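You operate a simulated robot arm through the tools that you are given. There is no shell and no other tool. Be economical: measure what you need, move in short steps, check, and stop when the job is done.

Carry out the task below with a simulated robot arm. There is one attempt and no reset: what you move stays moved.

TASK
Put the white sample holder marked "B" from the top of the grey work table on the silver bearing on the top of the grey work table.

The check looks at the end state, three seconds after you hand in, the way a careful person would. Anything else that was tipped, shoved, dropped, spilled or broken makes it a failure.

THE ROBOT
A 6-joint arm with a two-finger parallel gripper, fixed in place. Base frame: the origin is at the foot of the arm, x ahead of it, y to its left, z up; the work surface is at about z = 0.78. Lengths are in m, angles in rad, forces in N, time in s.
With the tool pointing down near the work surface it reaches from about 0.26 to 0.68 m from the base axis. Its first joint turns from -1.152 to 1.152 rad. Payload 2.9 kg.
The tool frame sits at the grasp point between the pads (the TCP): z along the fingers, y along the line on which they close. The tips reach 0.03 m beyond it. The gripper opens to 0.11 m. The fingers are 0.02 m wide and 0.01 m thick; the gripper's body (0.048 by 0.112 m) begins 0.055 m behind the TCP.
Orientation is that of the tool frame in the base frame, as a unit quaternion [x, y, z, w]. With the fingers straight down and closing along the base's y, the tool's x points along the base's -x, its y along +y and its z along -z.

THE INTERFACE
- The arm moves only by the tool step_arm. Its argument "rows" is a list that holds one entry, the list of rows, each a list of 6 numbers: the shift along the base's x, y, z in m, then the turn, a rotation vector about the base's x, y, z in rad. In form: [[[dx, dy, dz, rx, ry, rz], ...]]. A call has 1 to 10 rows; each row shifts and turns the commanded pose from where the row before left it. "grip" is the gripper command, from -1 (shut) to 1 (fully open), values between in proportion, set as the call begins (left out, the last holds). Each row takes 0.2 s and may step no farther than 0.05 m and 0.15 rad from the row before; otherwise, or with a gripper value out of range, the whole call is refused. Where a pose cannot be reached the arm comes as near as it can. A force on the tool above 40 N (or 10 N above the force at the start of the call, whichever is more), or a blocked arm, ends the call early, and 0.2 s more pass. Each finger travels about 0.108 m/s and halts on what it meets, pressing with about 27 N; the grip force reading is that of the motor and also rises with nothing between the fingers. The clock runs only during rows and for 0.2 s after the last one: add rows that do not move to give the fingers time. It gives the time, the measured TCP pose, the force on the tool (base axes), the opening and the grip force at its end, in the units of the frame above (readings bear some noise).
- Cameras (640 x 400 px; columns grow to the right, rows downward): "scene" is fixed at [0.0513, 0.4153, 1.4005]; the picture's right is [-0.94, -0.34, 0.00], its down [-0.14, 0.40, -0.91] and it looks along [0.31, -0.85, -0.42] (base axes); focal length 342 px, centre (320, 200). "wrist" rides on the gripper at [0.072, 0.017, -0.103] in the tool frame; the picture's right is [-0.23, 0.97, 0.00], its down [-0.76, -0.18, -0.62] and it looks along [-0.61, -0.14, 0.78] (tool axes); focal length 222 px, centre (320, 200). There is no depth. A picture from a camera that has moved, and an enlarged one, comes with that camera's place and axes in the base frame and with its lens.
- capture(camera): a new picture of that camera. It takes no simulated time.
- inspect(camera, box): a new picture of the part [left, top, right, bottom] of that camera's present view, enlarged. It takes no simulated time.
- job_done(): hands the job in; it is judged then, once.

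Go step by step. Nothing tells you positions but the pictures and the camera data: compare them with the known pose of the tool, close in by small moves and look again before you grip or let go. The budget is 90 turns and 36 pictures, counting those below and the enlarged ones. Unless the task says otherwise, let go and move clear before handing in, and close with one line.

The tools are called after ">>>" by a JSON object that holds its "name" and its "arguments". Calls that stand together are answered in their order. step_arm: Moves the arm, as the interface text tells. Its arguments: {"type":"object","properties":{"rows":{"type":"array","items":{"type":"array","items":{"type":"array","items":{"type":"number"}}}},"grip":{"type":"number"}},"required":["rows"]} The other tools are called the same way: capture (camera) takes a picture; inspect (camera, box) takes an enlarged picture of a part of a camera's view; job_done () hands the job in.

At the start:

```text
time_s: 0.0
position: [0.3425, -0.2941, 1.0802]
ee_rot: [0.001, 1.0, 0.0, 0.0]
force: [0.1, -0.3, -0.9]
opening: 0.1101
gripper_force: 0.0
```

scene: 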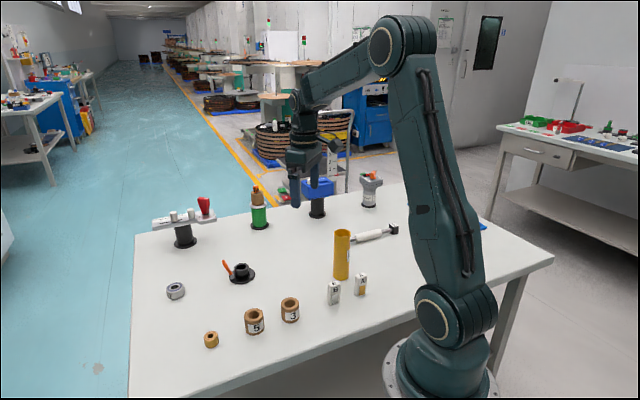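
wrist: 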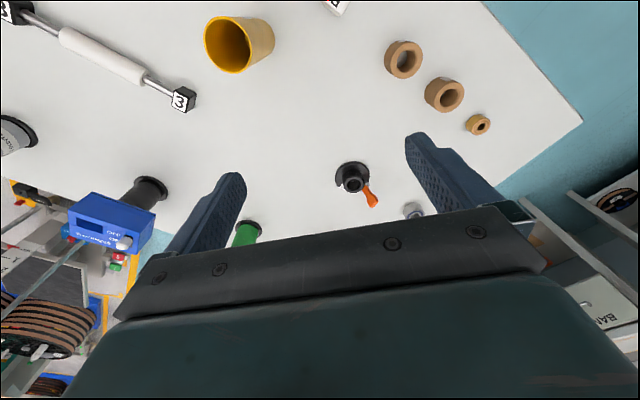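

I see two small white holders near (334,291) and (361,284) in the scene picture, and a grey ring at (176,291) that is probably the bearing. I'll enlarge both areas.

>>> {"name": "inspect", "arguments": {"camera": "scene", "box": [300, 250, 400, 312]}}

>>> {"name": "inspect", "arguments": {"camera": "scene", "box": [140, 250, 260, 325]}}

```text
6.40 times, centred on (350, 281) of scene
camera zoom: at [0.0513, 0.4153, 1.4005], right [-0.94, -0.34, 0.0], down [-0.14, 0.4, -0.91], along [0.31, -0.85, -0.42], focal length 2186 px, centre (128, -318)
```

zoom: 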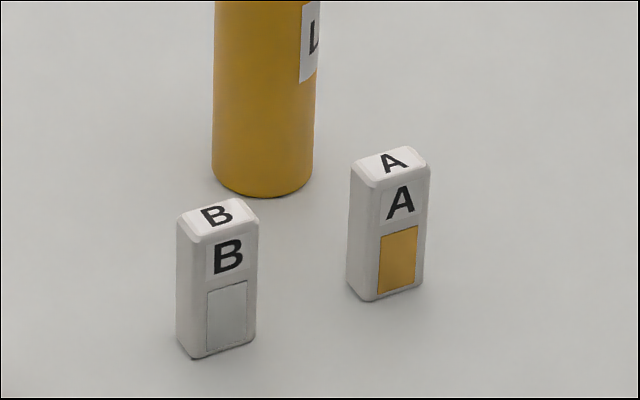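

```text
5.33 times, centred on (200, 288) of scene
camera zoom: at [0.0513, 0.4153, 1.4005], right [-0.94, -0.34, 0.0], down [-0.14, 0.4, -0.91], along [0.31, -0.85, -0.42], focal length 1822 px, centre (960, -267)
```

zoom: 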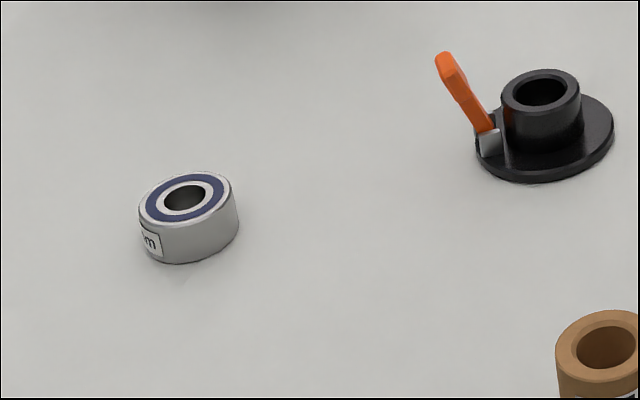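

The silver bearing is the ring, at about (0.67, -0.14) with its top near z 0.80. Holder B stands at about (0.257, -0.252), roughly 0.03 x 0.015 x 0.058 m, with its thin side along (0.7, -0.7). I'll turn the gripper about 45° and move over B.

>>> {"name": "step_arm", "arguments": {"rows": [[[-0.0143, 0.0071, -0.02, 0, 0, 0.131], [-0.0143, 0.0071, -0.02, 0, 0, 0.131], [-0.0143, 0.0071, -0.02, 0, 0, 0.131], [-0.0143, 0.0071, -0.02, 0, 0, 0.131], [-0.0143, 0.0071, -0.02, 0, 0, 0.131], [-0.0143, 0.0071, -0.02, 0, 0, 0.131], [0, 0, 0, 0, 0, 0]]], "grip": 0.1}}

>>> {"name": "capture", "arguments": {"camera": "wrist"}}

>>> {"name": "capture", "arguments": {"camera": "scene"}}

```text
time_s: 1.6
position: [0.2571, -0.2508, 0.9605]
ee_rot: [-0.384, 0.923, 0.001, 0.0]
force: [-0.4, -0.5, 0.4]
opening: 0.0605
gripper_force: 0.1
```

```text
31 pictures are left
camera wrist: at [0.1955, -0.2901, 1.0637], right [-0.53, 0.85, 0.0], down [0.66, 0.41, 0.62], along [0.53, 0.33, -0.78], focal length 222 px, centre (320, 200)
```

wrist: 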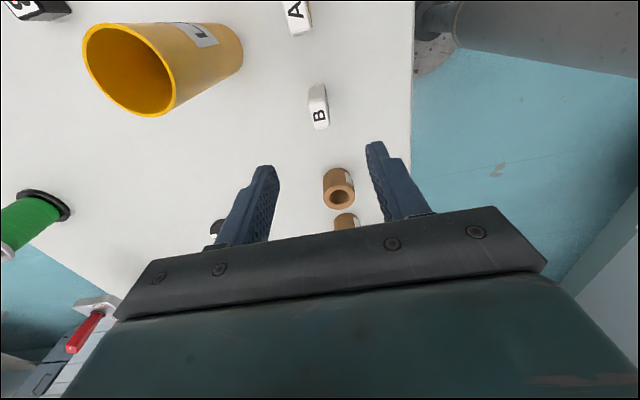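

```text
30 pictures are left
```

scene: 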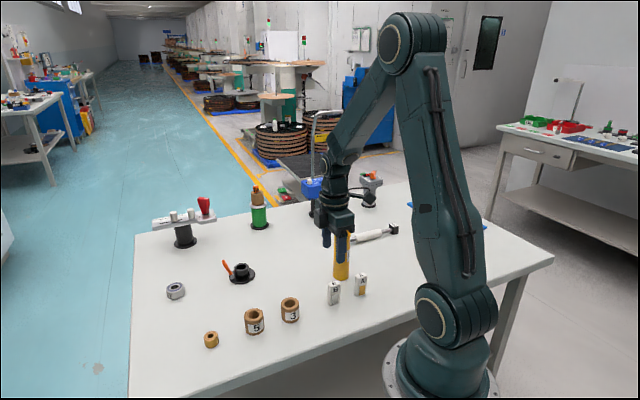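

The wrist view shows B ahead of the fingers and letter up. I'll enlarge it to confirm its place and turn.

>>> {"name": "inspect", "arguments": {"camera": "wrist", "box": [270, 70, 370, 132]}}

```text
6.40 times, centred on (320, 101) of wrist
camera zoom: at [0.1955, -0.2901, 1.0637], right [-0.53, 0.85, 0.0], down [0.66, 0.41, 0.62], along [0.53, 0.33, -0.78], focal length 1422 px, centre (320, 834)
```

zoom: 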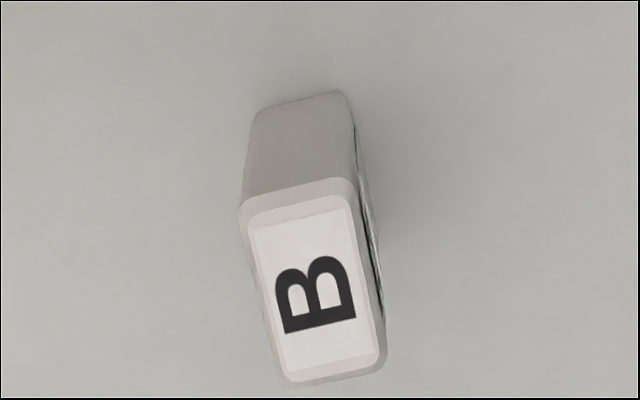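

Both views agree that B is centred at (0.257, -0.252) with its long axis at 45°, and the tool is aligned with it. I'll descend around it.

>>> {"name": "step_arm", "arguments": {"rows": [[[0, -0.0014, -0.03, 0, 0, 0], [0, 0, -0.03, 0, 0, 0], [0, 0, -0.03, 0, 0, 0], [0, 0, -0.025, 0, 0, 0], [0, 0, -0.02, 0, 0, 0], [0, 0, 0, 0, 0, 0]]]}}

>>> {"name": "capture", "arguments": {"camera": "wrist"}}

>>> {"name": "inspect", "arguments": {"camera": "scene", "box": [280, 220, 400, 312]}}

```text
time_s: 3.0
position: [0.2581, -0.2545, 0.8257]
ee_rot: [-0.384, 0.923, 0.0, 0.0]
force: [0.0, -0.2, -0.5]
opening: 0.0603
gripper_force: 0.0
```

```text
28 pictures are left
camera wrist: at [0.1967, -0.2912, 0.9296], right [-0.53, 0.85, 0.0], down [0.66, 0.41, 0.62], along [0.53, 0.33, -0.78], focal length 222 px, centre (320, 200)
```

wrist: 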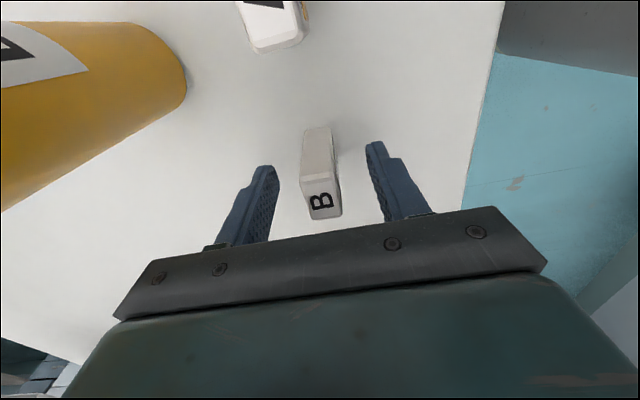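

```text
4.35 times, centred on (340, 266) of scene
camera zoom: at [0.0513, 0.4153, 1.4005], right [-0.94, -0.34, 0.0], down [-0.14, 0.4, -0.91], along [0.31, -0.85, -0.42], focal length 1485 px, centre (233, -87)
```

zoom: 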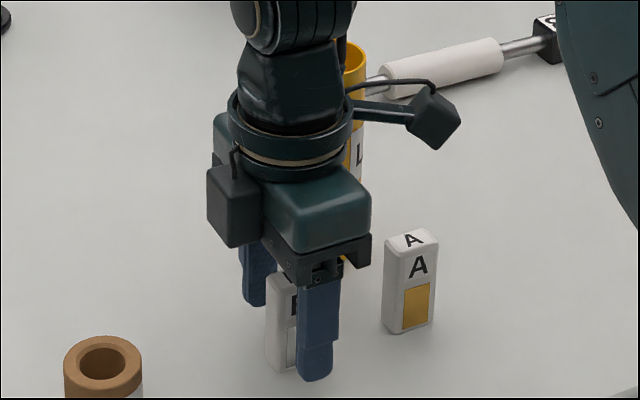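

B stands between the pads with the tips clear of the table. I'll correct 2 mm and close.

>>> {"name": "step_arm", "arguments": {"rows": [[[-0.001, 0.002, -0.002, 0, 0, 0], [0, 0, 0, 0, 0, 0]]]}}

>>> {"name": "step_arm", "arguments": {"rows": [[[0, 0, 0, 0, 0, 0], [0, 0, 0, 0, 0, 0], [0, 0, 0, 0, 0, 0], [0, 0, 0, 0, 0, 0]]], "grip": -1}}

>>> {"name": "capture", "arguments": {"camera": "wrist"}}

```text
time_s: 3.6
position: [0.2569, -0.252, 0.8248]
ee_rot: [-0.383, 0.924, 0.001, 0.0]
force: [0.7, 0.0, 0.7]
opening: 0.0604
gripper_force: 0.2
```

```text
time_s: 4.6
position: [0.2572, -0.2507, 0.825]
ee_rot: [-0.384, 0.924, 0.0, 0.0]
force: [0.4, 0.3, 0.3]
opening: 0.0171
gripper_force: 27.4
```

```text
26 pictures are left
camera wrist: at [0.1954, -0.2891, 0.9279], right [-0.53, 0.85, 0.0], down [0.66, 0.41, 0.62], along [0.53, 0.33, -0.78], focal length 222 px, centre (320, 200)
```

wrist: 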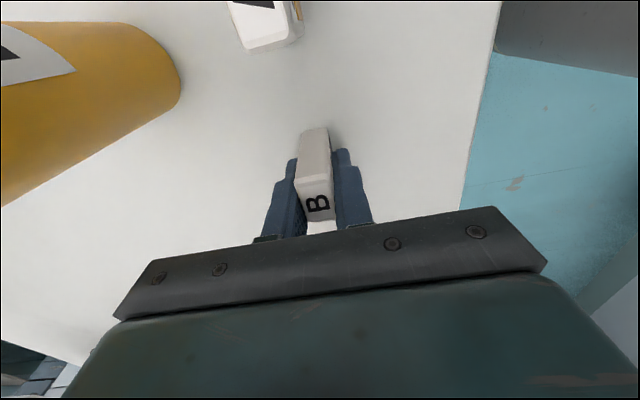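

The holder is gripped (0.017 m). I'll lift straight up, then travel toward the bearing while turning the hand to face outward.

>>> {"name": "step_arm", "arguments": {"rows": [[[0, 0, 0.02, 0, 0, 0], [0, 0, 0.03, 0, 0, 0], [0, 0, 0.04, 0, 0, 0], [0, 0, 0.04, 0, 0, 0], [0, 0, 0.04, 0, 0, 0], [0, 0, 0, 0, 0, 0]]]}}

>>> {"name": "step_arm", "arguments": {"rows": [[[0.035, 0.0115, 0, 0, 0, -0.098], [0.035, 0.0115, 0, 0, 0, -0.098], [0.035, 0.0115, 0, 0, 0, -0.098], [0.035, 0.0115, 0, 0, 0, -0.098], [0.035, 0.0115, 0, 0, 0, -0.098], [0.035, 0.0115, 0, 0, 0, -0.098], [0.035, 0.0115, 0, 0, 0, -0.098], [0.035, 0.0115, 0, 0, 0, -0.098], [0.035, 0.0115, 0, 0, 0, -0.098], [0.035, 0.0115, 0, 0, 0, -0.098]]]}}

>>> {"name": "capture", "arguments": {"camera": "wrist"}}

>>> {"name": "capture", "arguments": {"camera": "scene"}}

```text
time_s: 6.0
position: [0.2562, -0.2503, 0.9961]
ee_rot: [-0.383, 0.924, 0.0, 0.0]
force: [0.9, -0.5, -0.7]
opening: 0.017
gripper_force: 26.9
```

```text
time_s: 8.2
position: [0.6072, -0.1358, 0.9944]
ee_rot: [0.097, 0.995, 0.0, -0.001]
force: [-0.2, 0.5, 0.2]
opening: 0.0172
gripper_force: 27.3
```

```text
25 pictures are left
camera wrist: at [0.5407, -0.1035, 1.0969], right [0.41, 0.91, 0.0], down [0.71, -0.32, 0.62], along [0.57, -0.26, -0.78], focal length 222 px, centre (320, 200)
```

wrist: 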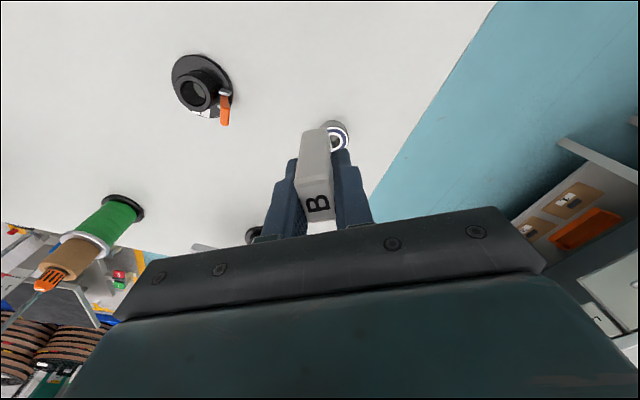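

```text
24 pictures are left
```

scene: 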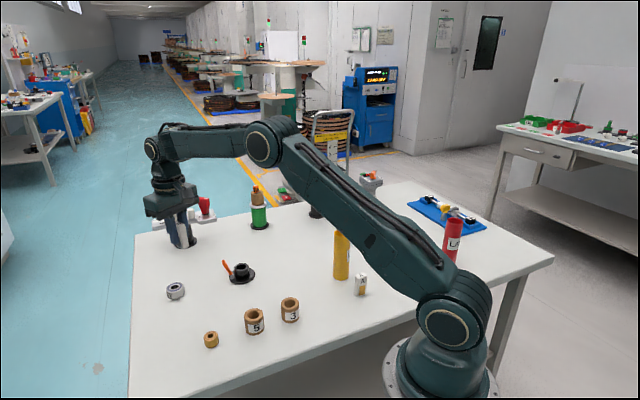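

The arm reaches this area, and the bearing is partly hidden behind the holder at about (0.665–0.672, -0.135). I'll shift left a little for a clear measurement.

>>> {"name": "step_arm", "arguments": {"rows": [[[0, 0.04, 0, 0, 0, 0], [0, 0.02, 0, 0, 0, 0], [0, 0, 0, 0, 0, 0]]]}}

>>> {"name": "inspect", "arguments": {"camera": "wrist", "box": [280, 100, 440, 200]}}

```text
time_s: 9.0
position: [0.6065, -0.0747, 0.9936]
ee_rot: [0.098, 0.995, -0.001, -0.001]
force: [-0.2, 0.3, 0.0]
opening: 0.0172
gripper_force: 27.0
```

```text
4.00 times, centred on (360, 150) of wrist
camera zoom: at [0.5398, -0.0434, 1.0971], right [0.41, 0.91, 0.0], down [0.71, -0.32, 0.62], along [0.57, -0.26, -0.78], focal length 888 px, centre (160, 400)
```

zoom: 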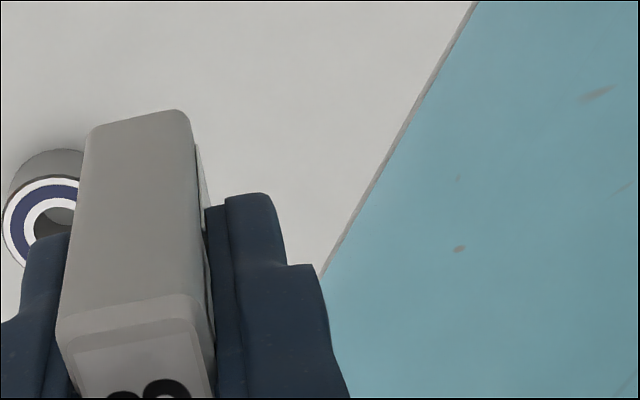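

In the wrist view, right is +y, so the bearing now hides on the left. I'll shift a bit more left to clear it.

>>> {"name": "step_arm", "arguments": {"rows": [[[0, 0.035, 0, 0, 0, 0], [0, 0.02, 0, 0, 0, 0], [0, 0, 0, 0, 0, 0]]]}}

>>> {"name": "inspect", "arguments": {"camera": "wrist", "box": [200, 100, 360, 200]}}

```text
time_s: 9.8
position: [0.6065, -0.0197, 0.9936]
ee_rot: [0.097, 0.995, -0.001, 0.0]
force: [-0.1, -0.4, -0.3]
opening: 0.0172
gripper_force: 27.3
```

```text
4.00 times, centred on (280, 150) of wrist
camera zoom: at [0.5402, 0.0115, 1.097], right [0.41, 0.91, 0.0], down [0.71, -0.32, 0.62], along [0.57, -0.26, -0.78], focal length 888 px, centre (480, 400)
```

zoom: 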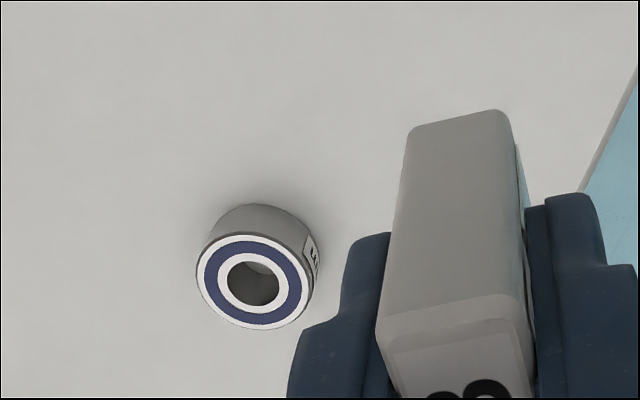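

The bearing is about 0.046 m across and centred at about (0.667, -0.139). I'll move above it and lower partway.

>>> {"name": "step_arm", "arguments": {"rows": [[[0.0121, -0.0237, 0, 0, 0, 0], [0.0121, -0.0237, 0, 0, 0, 0], [0.0121, -0.0237, 0, 0, 0, 0], [0.0121, -0.0237, 0, 0, 0, 0], [0.0121, -0.0237, 0, 0, 0, 0], [0, 0, -0.03, 0, 0, 0], [0, 0, -0.03, 0, 0, 0], [0, 0, -0.03, 0, 0, 0], [0, 0, 0, 0, 0, 0]]]}}

>>> {"name": "inspect", "arguments": {"camera": "wrist", "box": [240, 100, 400, 200]}}

>>> {"name": "inspect", "arguments": {"camera": "scene", "box": [120, 225, 248, 305]}}

```text
time_s: 11.8
position: [0.6571, -0.1225, 0.9038]
ee_rot: [0.096, 0.995, 0.0, 0.001]
force: [-0.7, 0.1, -1.3]
opening: 0.0171
gripper_force: 26.9
out of reach, approached as far as the arm can: row 5
```

```text
4.00 times, centred on (320, 150) of wrist
camera zoom: at [0.5915, -0.0908, 1.007], right [0.41, 0.91, 0.0], down [0.71, -0.32, 0.62], along [0.57, -0.26, -0.78], focal length 888 px, centre (320, 400)
```

zoom: 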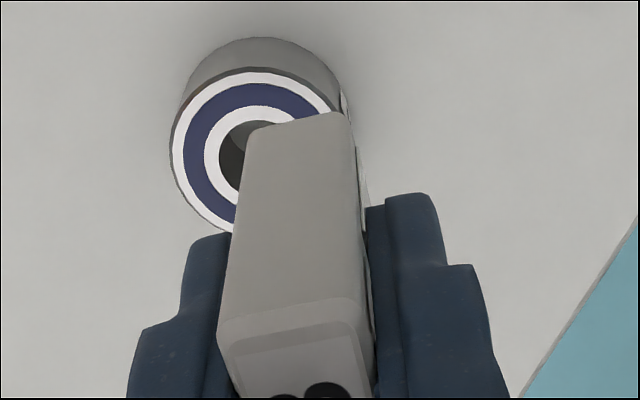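

```text
5.00 times, centred on (184, 265) of scene
camera zoom: at [0.0513, 0.4153, 1.4005], right [-0.94, -0.34, 0.0], down [-0.14, 0.4, -0.91], along [0.31, -0.85, -0.42], focal length 1708 px, centre (1000, -125)
```

zoom: 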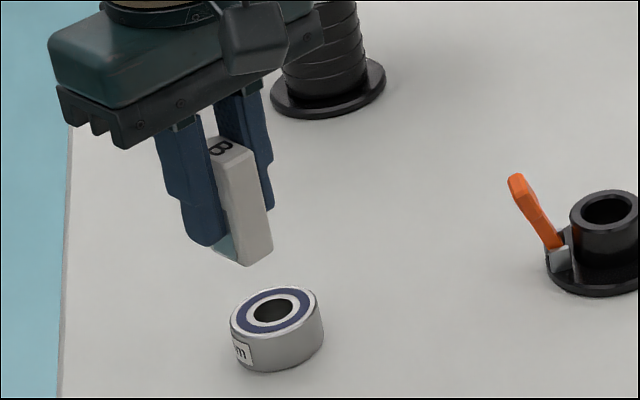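

The outer reach limit stopped the arm about 1 cm short at the higher level. The bearing centre is now estimated at (0.666, -0.140), and the holder is centred on the TCP. Lower down the arm should reach further, so I'll descend a bit and move sideways.

>>> {"name": "step_arm", "arguments": {"rows": [[[0, -0.0175, 0, 0, 0, 0], [0, 0, -0.02, 0, 0, 0], [0.009, 0, 0, 0, 0, 0], [0, 0, 0, 0, 0, 0]]]}}

```text
time_s: 12.8
position: [0.667, -0.1404, 0.8827]
ee_rot: [0.096, 0.995, 0.0, 0.0]
force: [-0.5, -0.6, 0.3]
opening: 0.0174
gripper_force: 27.0
```

It reached (0.667, -0.140, 0.883). I'll check the alignment from both cameras.

>>> {"name": "inspect", "arguments": {"camera": "wrist", "box": [240, 100, 400, 200]}}

>>> {"name": "inspect", "arguments": {"camera": "scene", "box": [130, 240, 226, 300]}}

```text
4.00 times, centred on (320, 150) of wrist
camera zoom: at [0.6003, -0.1088, 0.9868], right [0.41, 0.91, 0.0], down [0.71, -0.32, 0.62], along [0.57, -0.26, -0.78], focal length 888 px, centre (320, 400)
```

zoom: 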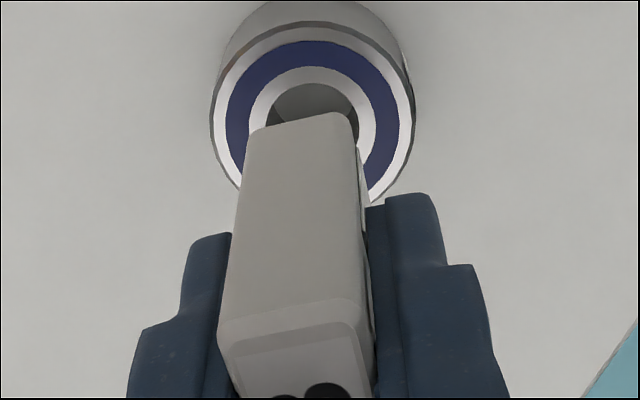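

```text
6.67 times, centred on (178, 270) of scene
camera zoom: at [0.0513, 0.4153, 1.4005], right [-0.94, -0.34, 0.0], down [-0.14, 0.4, -0.91], along [0.31, -0.85, -0.42], focal length 2278 px, centre (1267, -267)
```

zoom: 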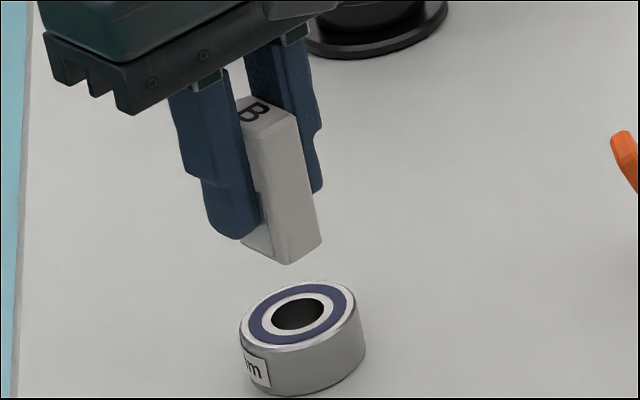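

Both views put the holder over the bearing's centre to within about 2 mm. I'll lower it to just above contact and look again.

>>> {"name": "step_arm", "arguments": {"rows": [[[0, 0, -0.015, 0, 0, 0], [0, 0, -0.013, 0, 0, 0], [0, 0, 0, 0, 0, 0]]]}}

>>> {"name": "inspect", "arguments": {"camera": "scene", "box": [130, 240, 226, 300]}}

>>> {"name": "inspect", "arguments": {"camera": "wrist", "box": [240, 100, 400, 200]}}

```text
time_s: 13.6
position: [0.667, -0.1405, 0.8551]
ee_rot: [0.096, 0.995, 0.0, 0.0]
force: [0.7, -0.1, 0.6]
opening: 0.0173
gripper_force: 26.7
```

```text
6.67 times, centred on (178, 270) of scene
camera zoom: at [0.0513, 0.4153, 1.4005], right [-0.94, -0.34, 0.0], down [-0.14, 0.4, -0.91], along [0.31, -0.85, -0.42], focal length 2278 px, centre (1267, -267)
```

zoom: 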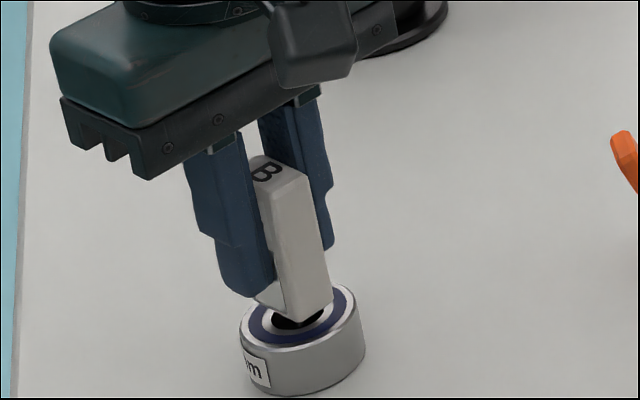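

```text
4.00 times, centred on (320, 150) of wrist
camera zoom: at [0.6006, -0.1089, 0.9589], right [0.41, 0.91, 0.0], down [0.71, -0.32, 0.62], along [0.57, -0.26, -0.78], focal length 888 px, centre (320, 400)
```

zoom: 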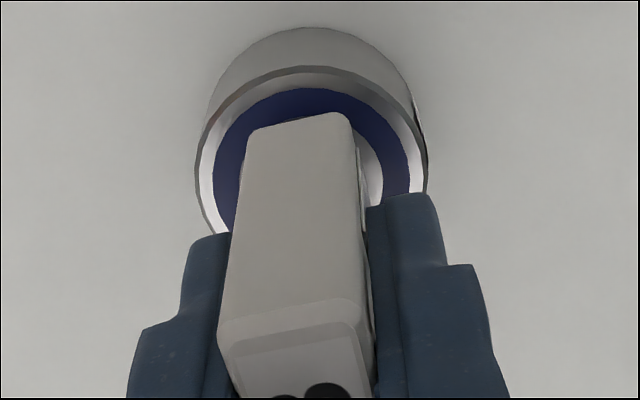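

The holder is centred over the hole with about 1 cm left. I'll lower it in small steps and watch the force.

>>> {"name": "step_arm", "arguments": {"rows": [[[0, 0, -0.003, 0, 0, 0], [0, 0, -0.003, 0, 0, 0], [0, 0, -0.002, 0, 0, 0]]]}}

>>> {"name": "step_arm", "arguments": {"rows": [[[0, 0, -0.001, 0, 0, 0], [0, 0, 0, 0, 0, 0]]]}}

>>> {"name": "inspect", "arguments": {"camera": "scene", "box": [142, 255, 222, 305]}}

```text
time_s: 14.4
position: [0.6666, -0.1413, 0.8484]
ee_rot: [0.095, 0.995, 0.0, 0.001]
force: [-1.4, 0.3, 5.2]
opening: 0.017
gripper_force: 26.8
```

```text
time_s: 15.0
position: [0.6678, -0.141, 0.8483]
ee_rot: [0.096, 0.995, 0.0, 0.002]
force: [-2.1, -1.8, 14.2]
opening: 0.0171
gripper_force: 27.0
```

```text
8.00 times, centred on (182, 280) of scene
camera zoom: at [0.051, 0.4154, 1.4005], right [-0.94, -0.34, 0.0], down [-0.14, 0.4, -0.91], along [0.31, -0.85, -0.42], focal length 2733 px, centre (1424, -440)
```

zoom: 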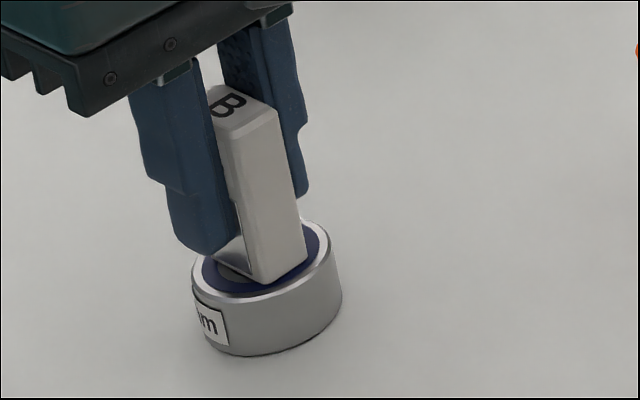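

Contact is made and the holder is seated in the middle of the bearing. I'll ease off the press by 1 mm, then open.

>>> {"name": "step_arm", "arguments": {"rows": [[[0, 0, 0.001, 0, 0, 0], [0, 0, 0, 0, 0, 0]]]}}

>>> {"name": "step_arm", "arguments": {"rows": [[[0, 0, 0, 0, 0, 0], [0, 0, 0, 0, 0, 0], [0, 0, 0, 0, 0, 0], [0, 0, 0, 0, 0, 0]]], "grip": 0.1}}

>>> {"name": "inspect", "arguments": {"camera": "scene", "box": [142, 255, 222, 305]}}

>>> {"name": "capture", "arguments": {"camera": "wrist"}}

```text
time_s: 15.6
position: [0.6669, -0.1406, 0.8482]
ee_rot: [0.097, 0.995, 0.0, 0.0]
force: [2.9, -1.3, 12.3]
opening: 0.0169
gripper_force: 27.0
```

```text
time_s: 16.6
position: [0.6664, -0.1416, 0.8476]
ee_rot: [0.096, 0.995, 0.0, 0.0]
force: [-0.7, -0.1, -0.1]
opening: 0.0606
gripper_force: 0.0
```

```text
8.00 times, centred on (182, 280) of scene
camera zoom: at [0.0513, 0.4153, 1.4005], right [-0.94, -0.34, 0.0], down [-0.14, 0.4, -0.91], along [0.31, -0.85, -0.42], focal length 2733 px, centre (1424, -440)
```

zoom: 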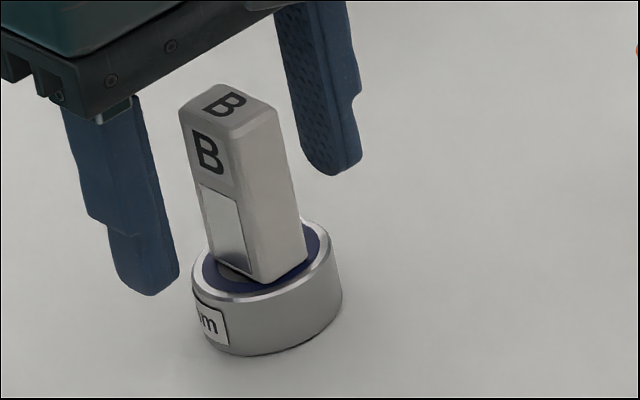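

```text
13 pictures are left
camera wrist: at [0.6005, -0.1087, 0.9507], right [0.41, 0.91, 0.0], down [0.71, -0.32, 0.62], along [0.57, -0.26, -0.78], focal length 222 px, centre (320, 200)
```

wrist: 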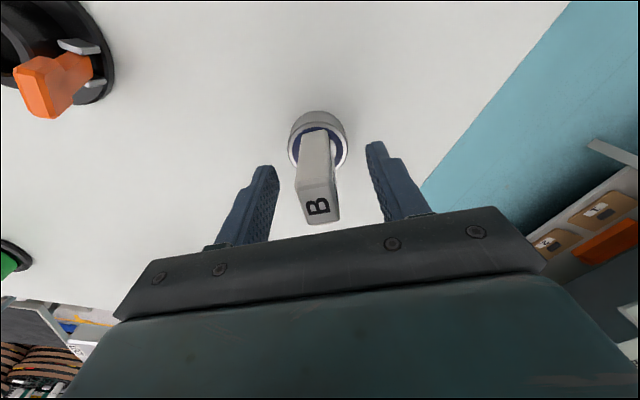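

The holder stands on its own on the bearing. I'll retreat upward with a slight inward drift to stay within reach; the fingers straddle the holder with good clearance.

>>> {"name": "step_arm", "arguments": {"rows": [[[0, 0, 0.015, 0, 0, 0], [-0.001, 0, 0.02, 0, 0, 0], [-0.003, 0, 0.025, 0, 0, 0], [-0.005, 0.001, 0.025, 0, 0, 0], [-0.01, 0.002, 0.03, 0, 0, 0], [-0.03, 0.006, 0.03, 0, 0, 0], [-0.04, 0.008, 0, 0, 0, 0], [0, 0, 0, 0, 0, 0]]]}}

>>> {"name": "capture", "arguments": {"camera": "scene"}}

>>> {"name": "inspect", "arguments": {"camera": "scene", "box": [142, 255, 222, 305]}}

```text
time_s: 18.4
position: [0.5787, -0.1217, 0.9935]
ee_rot: [0.096, 0.995, 0.001, 0.002]
force: [-0.1, 0.5, -0.4]
opening: 0.0604
gripper_force: 0.0
```

```text
12 pictures are left
```

scene: 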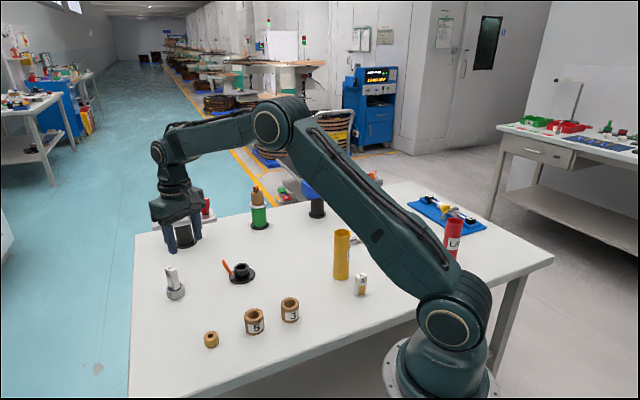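

```text
8.00 times, centred on (182, 280) of scene
camera zoom: at [0.0513, 0.4153, 1.4005], right [-0.94, -0.34, 0.0], down [-0.14, 0.4, -0.91], along [0.31, -0.85, -0.42], focal length 2733 px, centre (1424, -440)
```

zoom: 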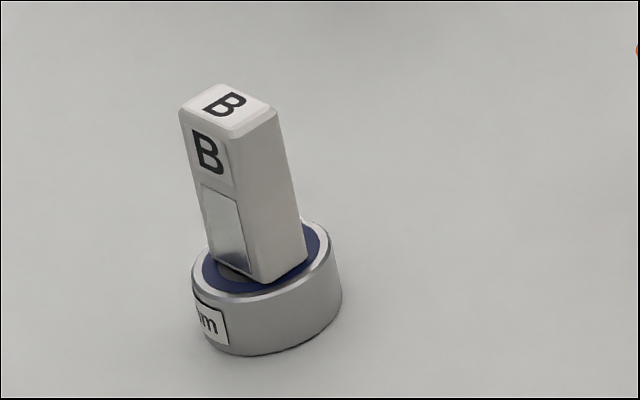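

Holder B stands upright and centred on the bearing, the gripper is clear, and everything else is where it was. I'm handing in.

>>> {"name": "job_done", "arguments": {}}

```text
The job is handed in.
```

The white sample holder "B" is standing upright on the silver bearing, and nothing else was moved.
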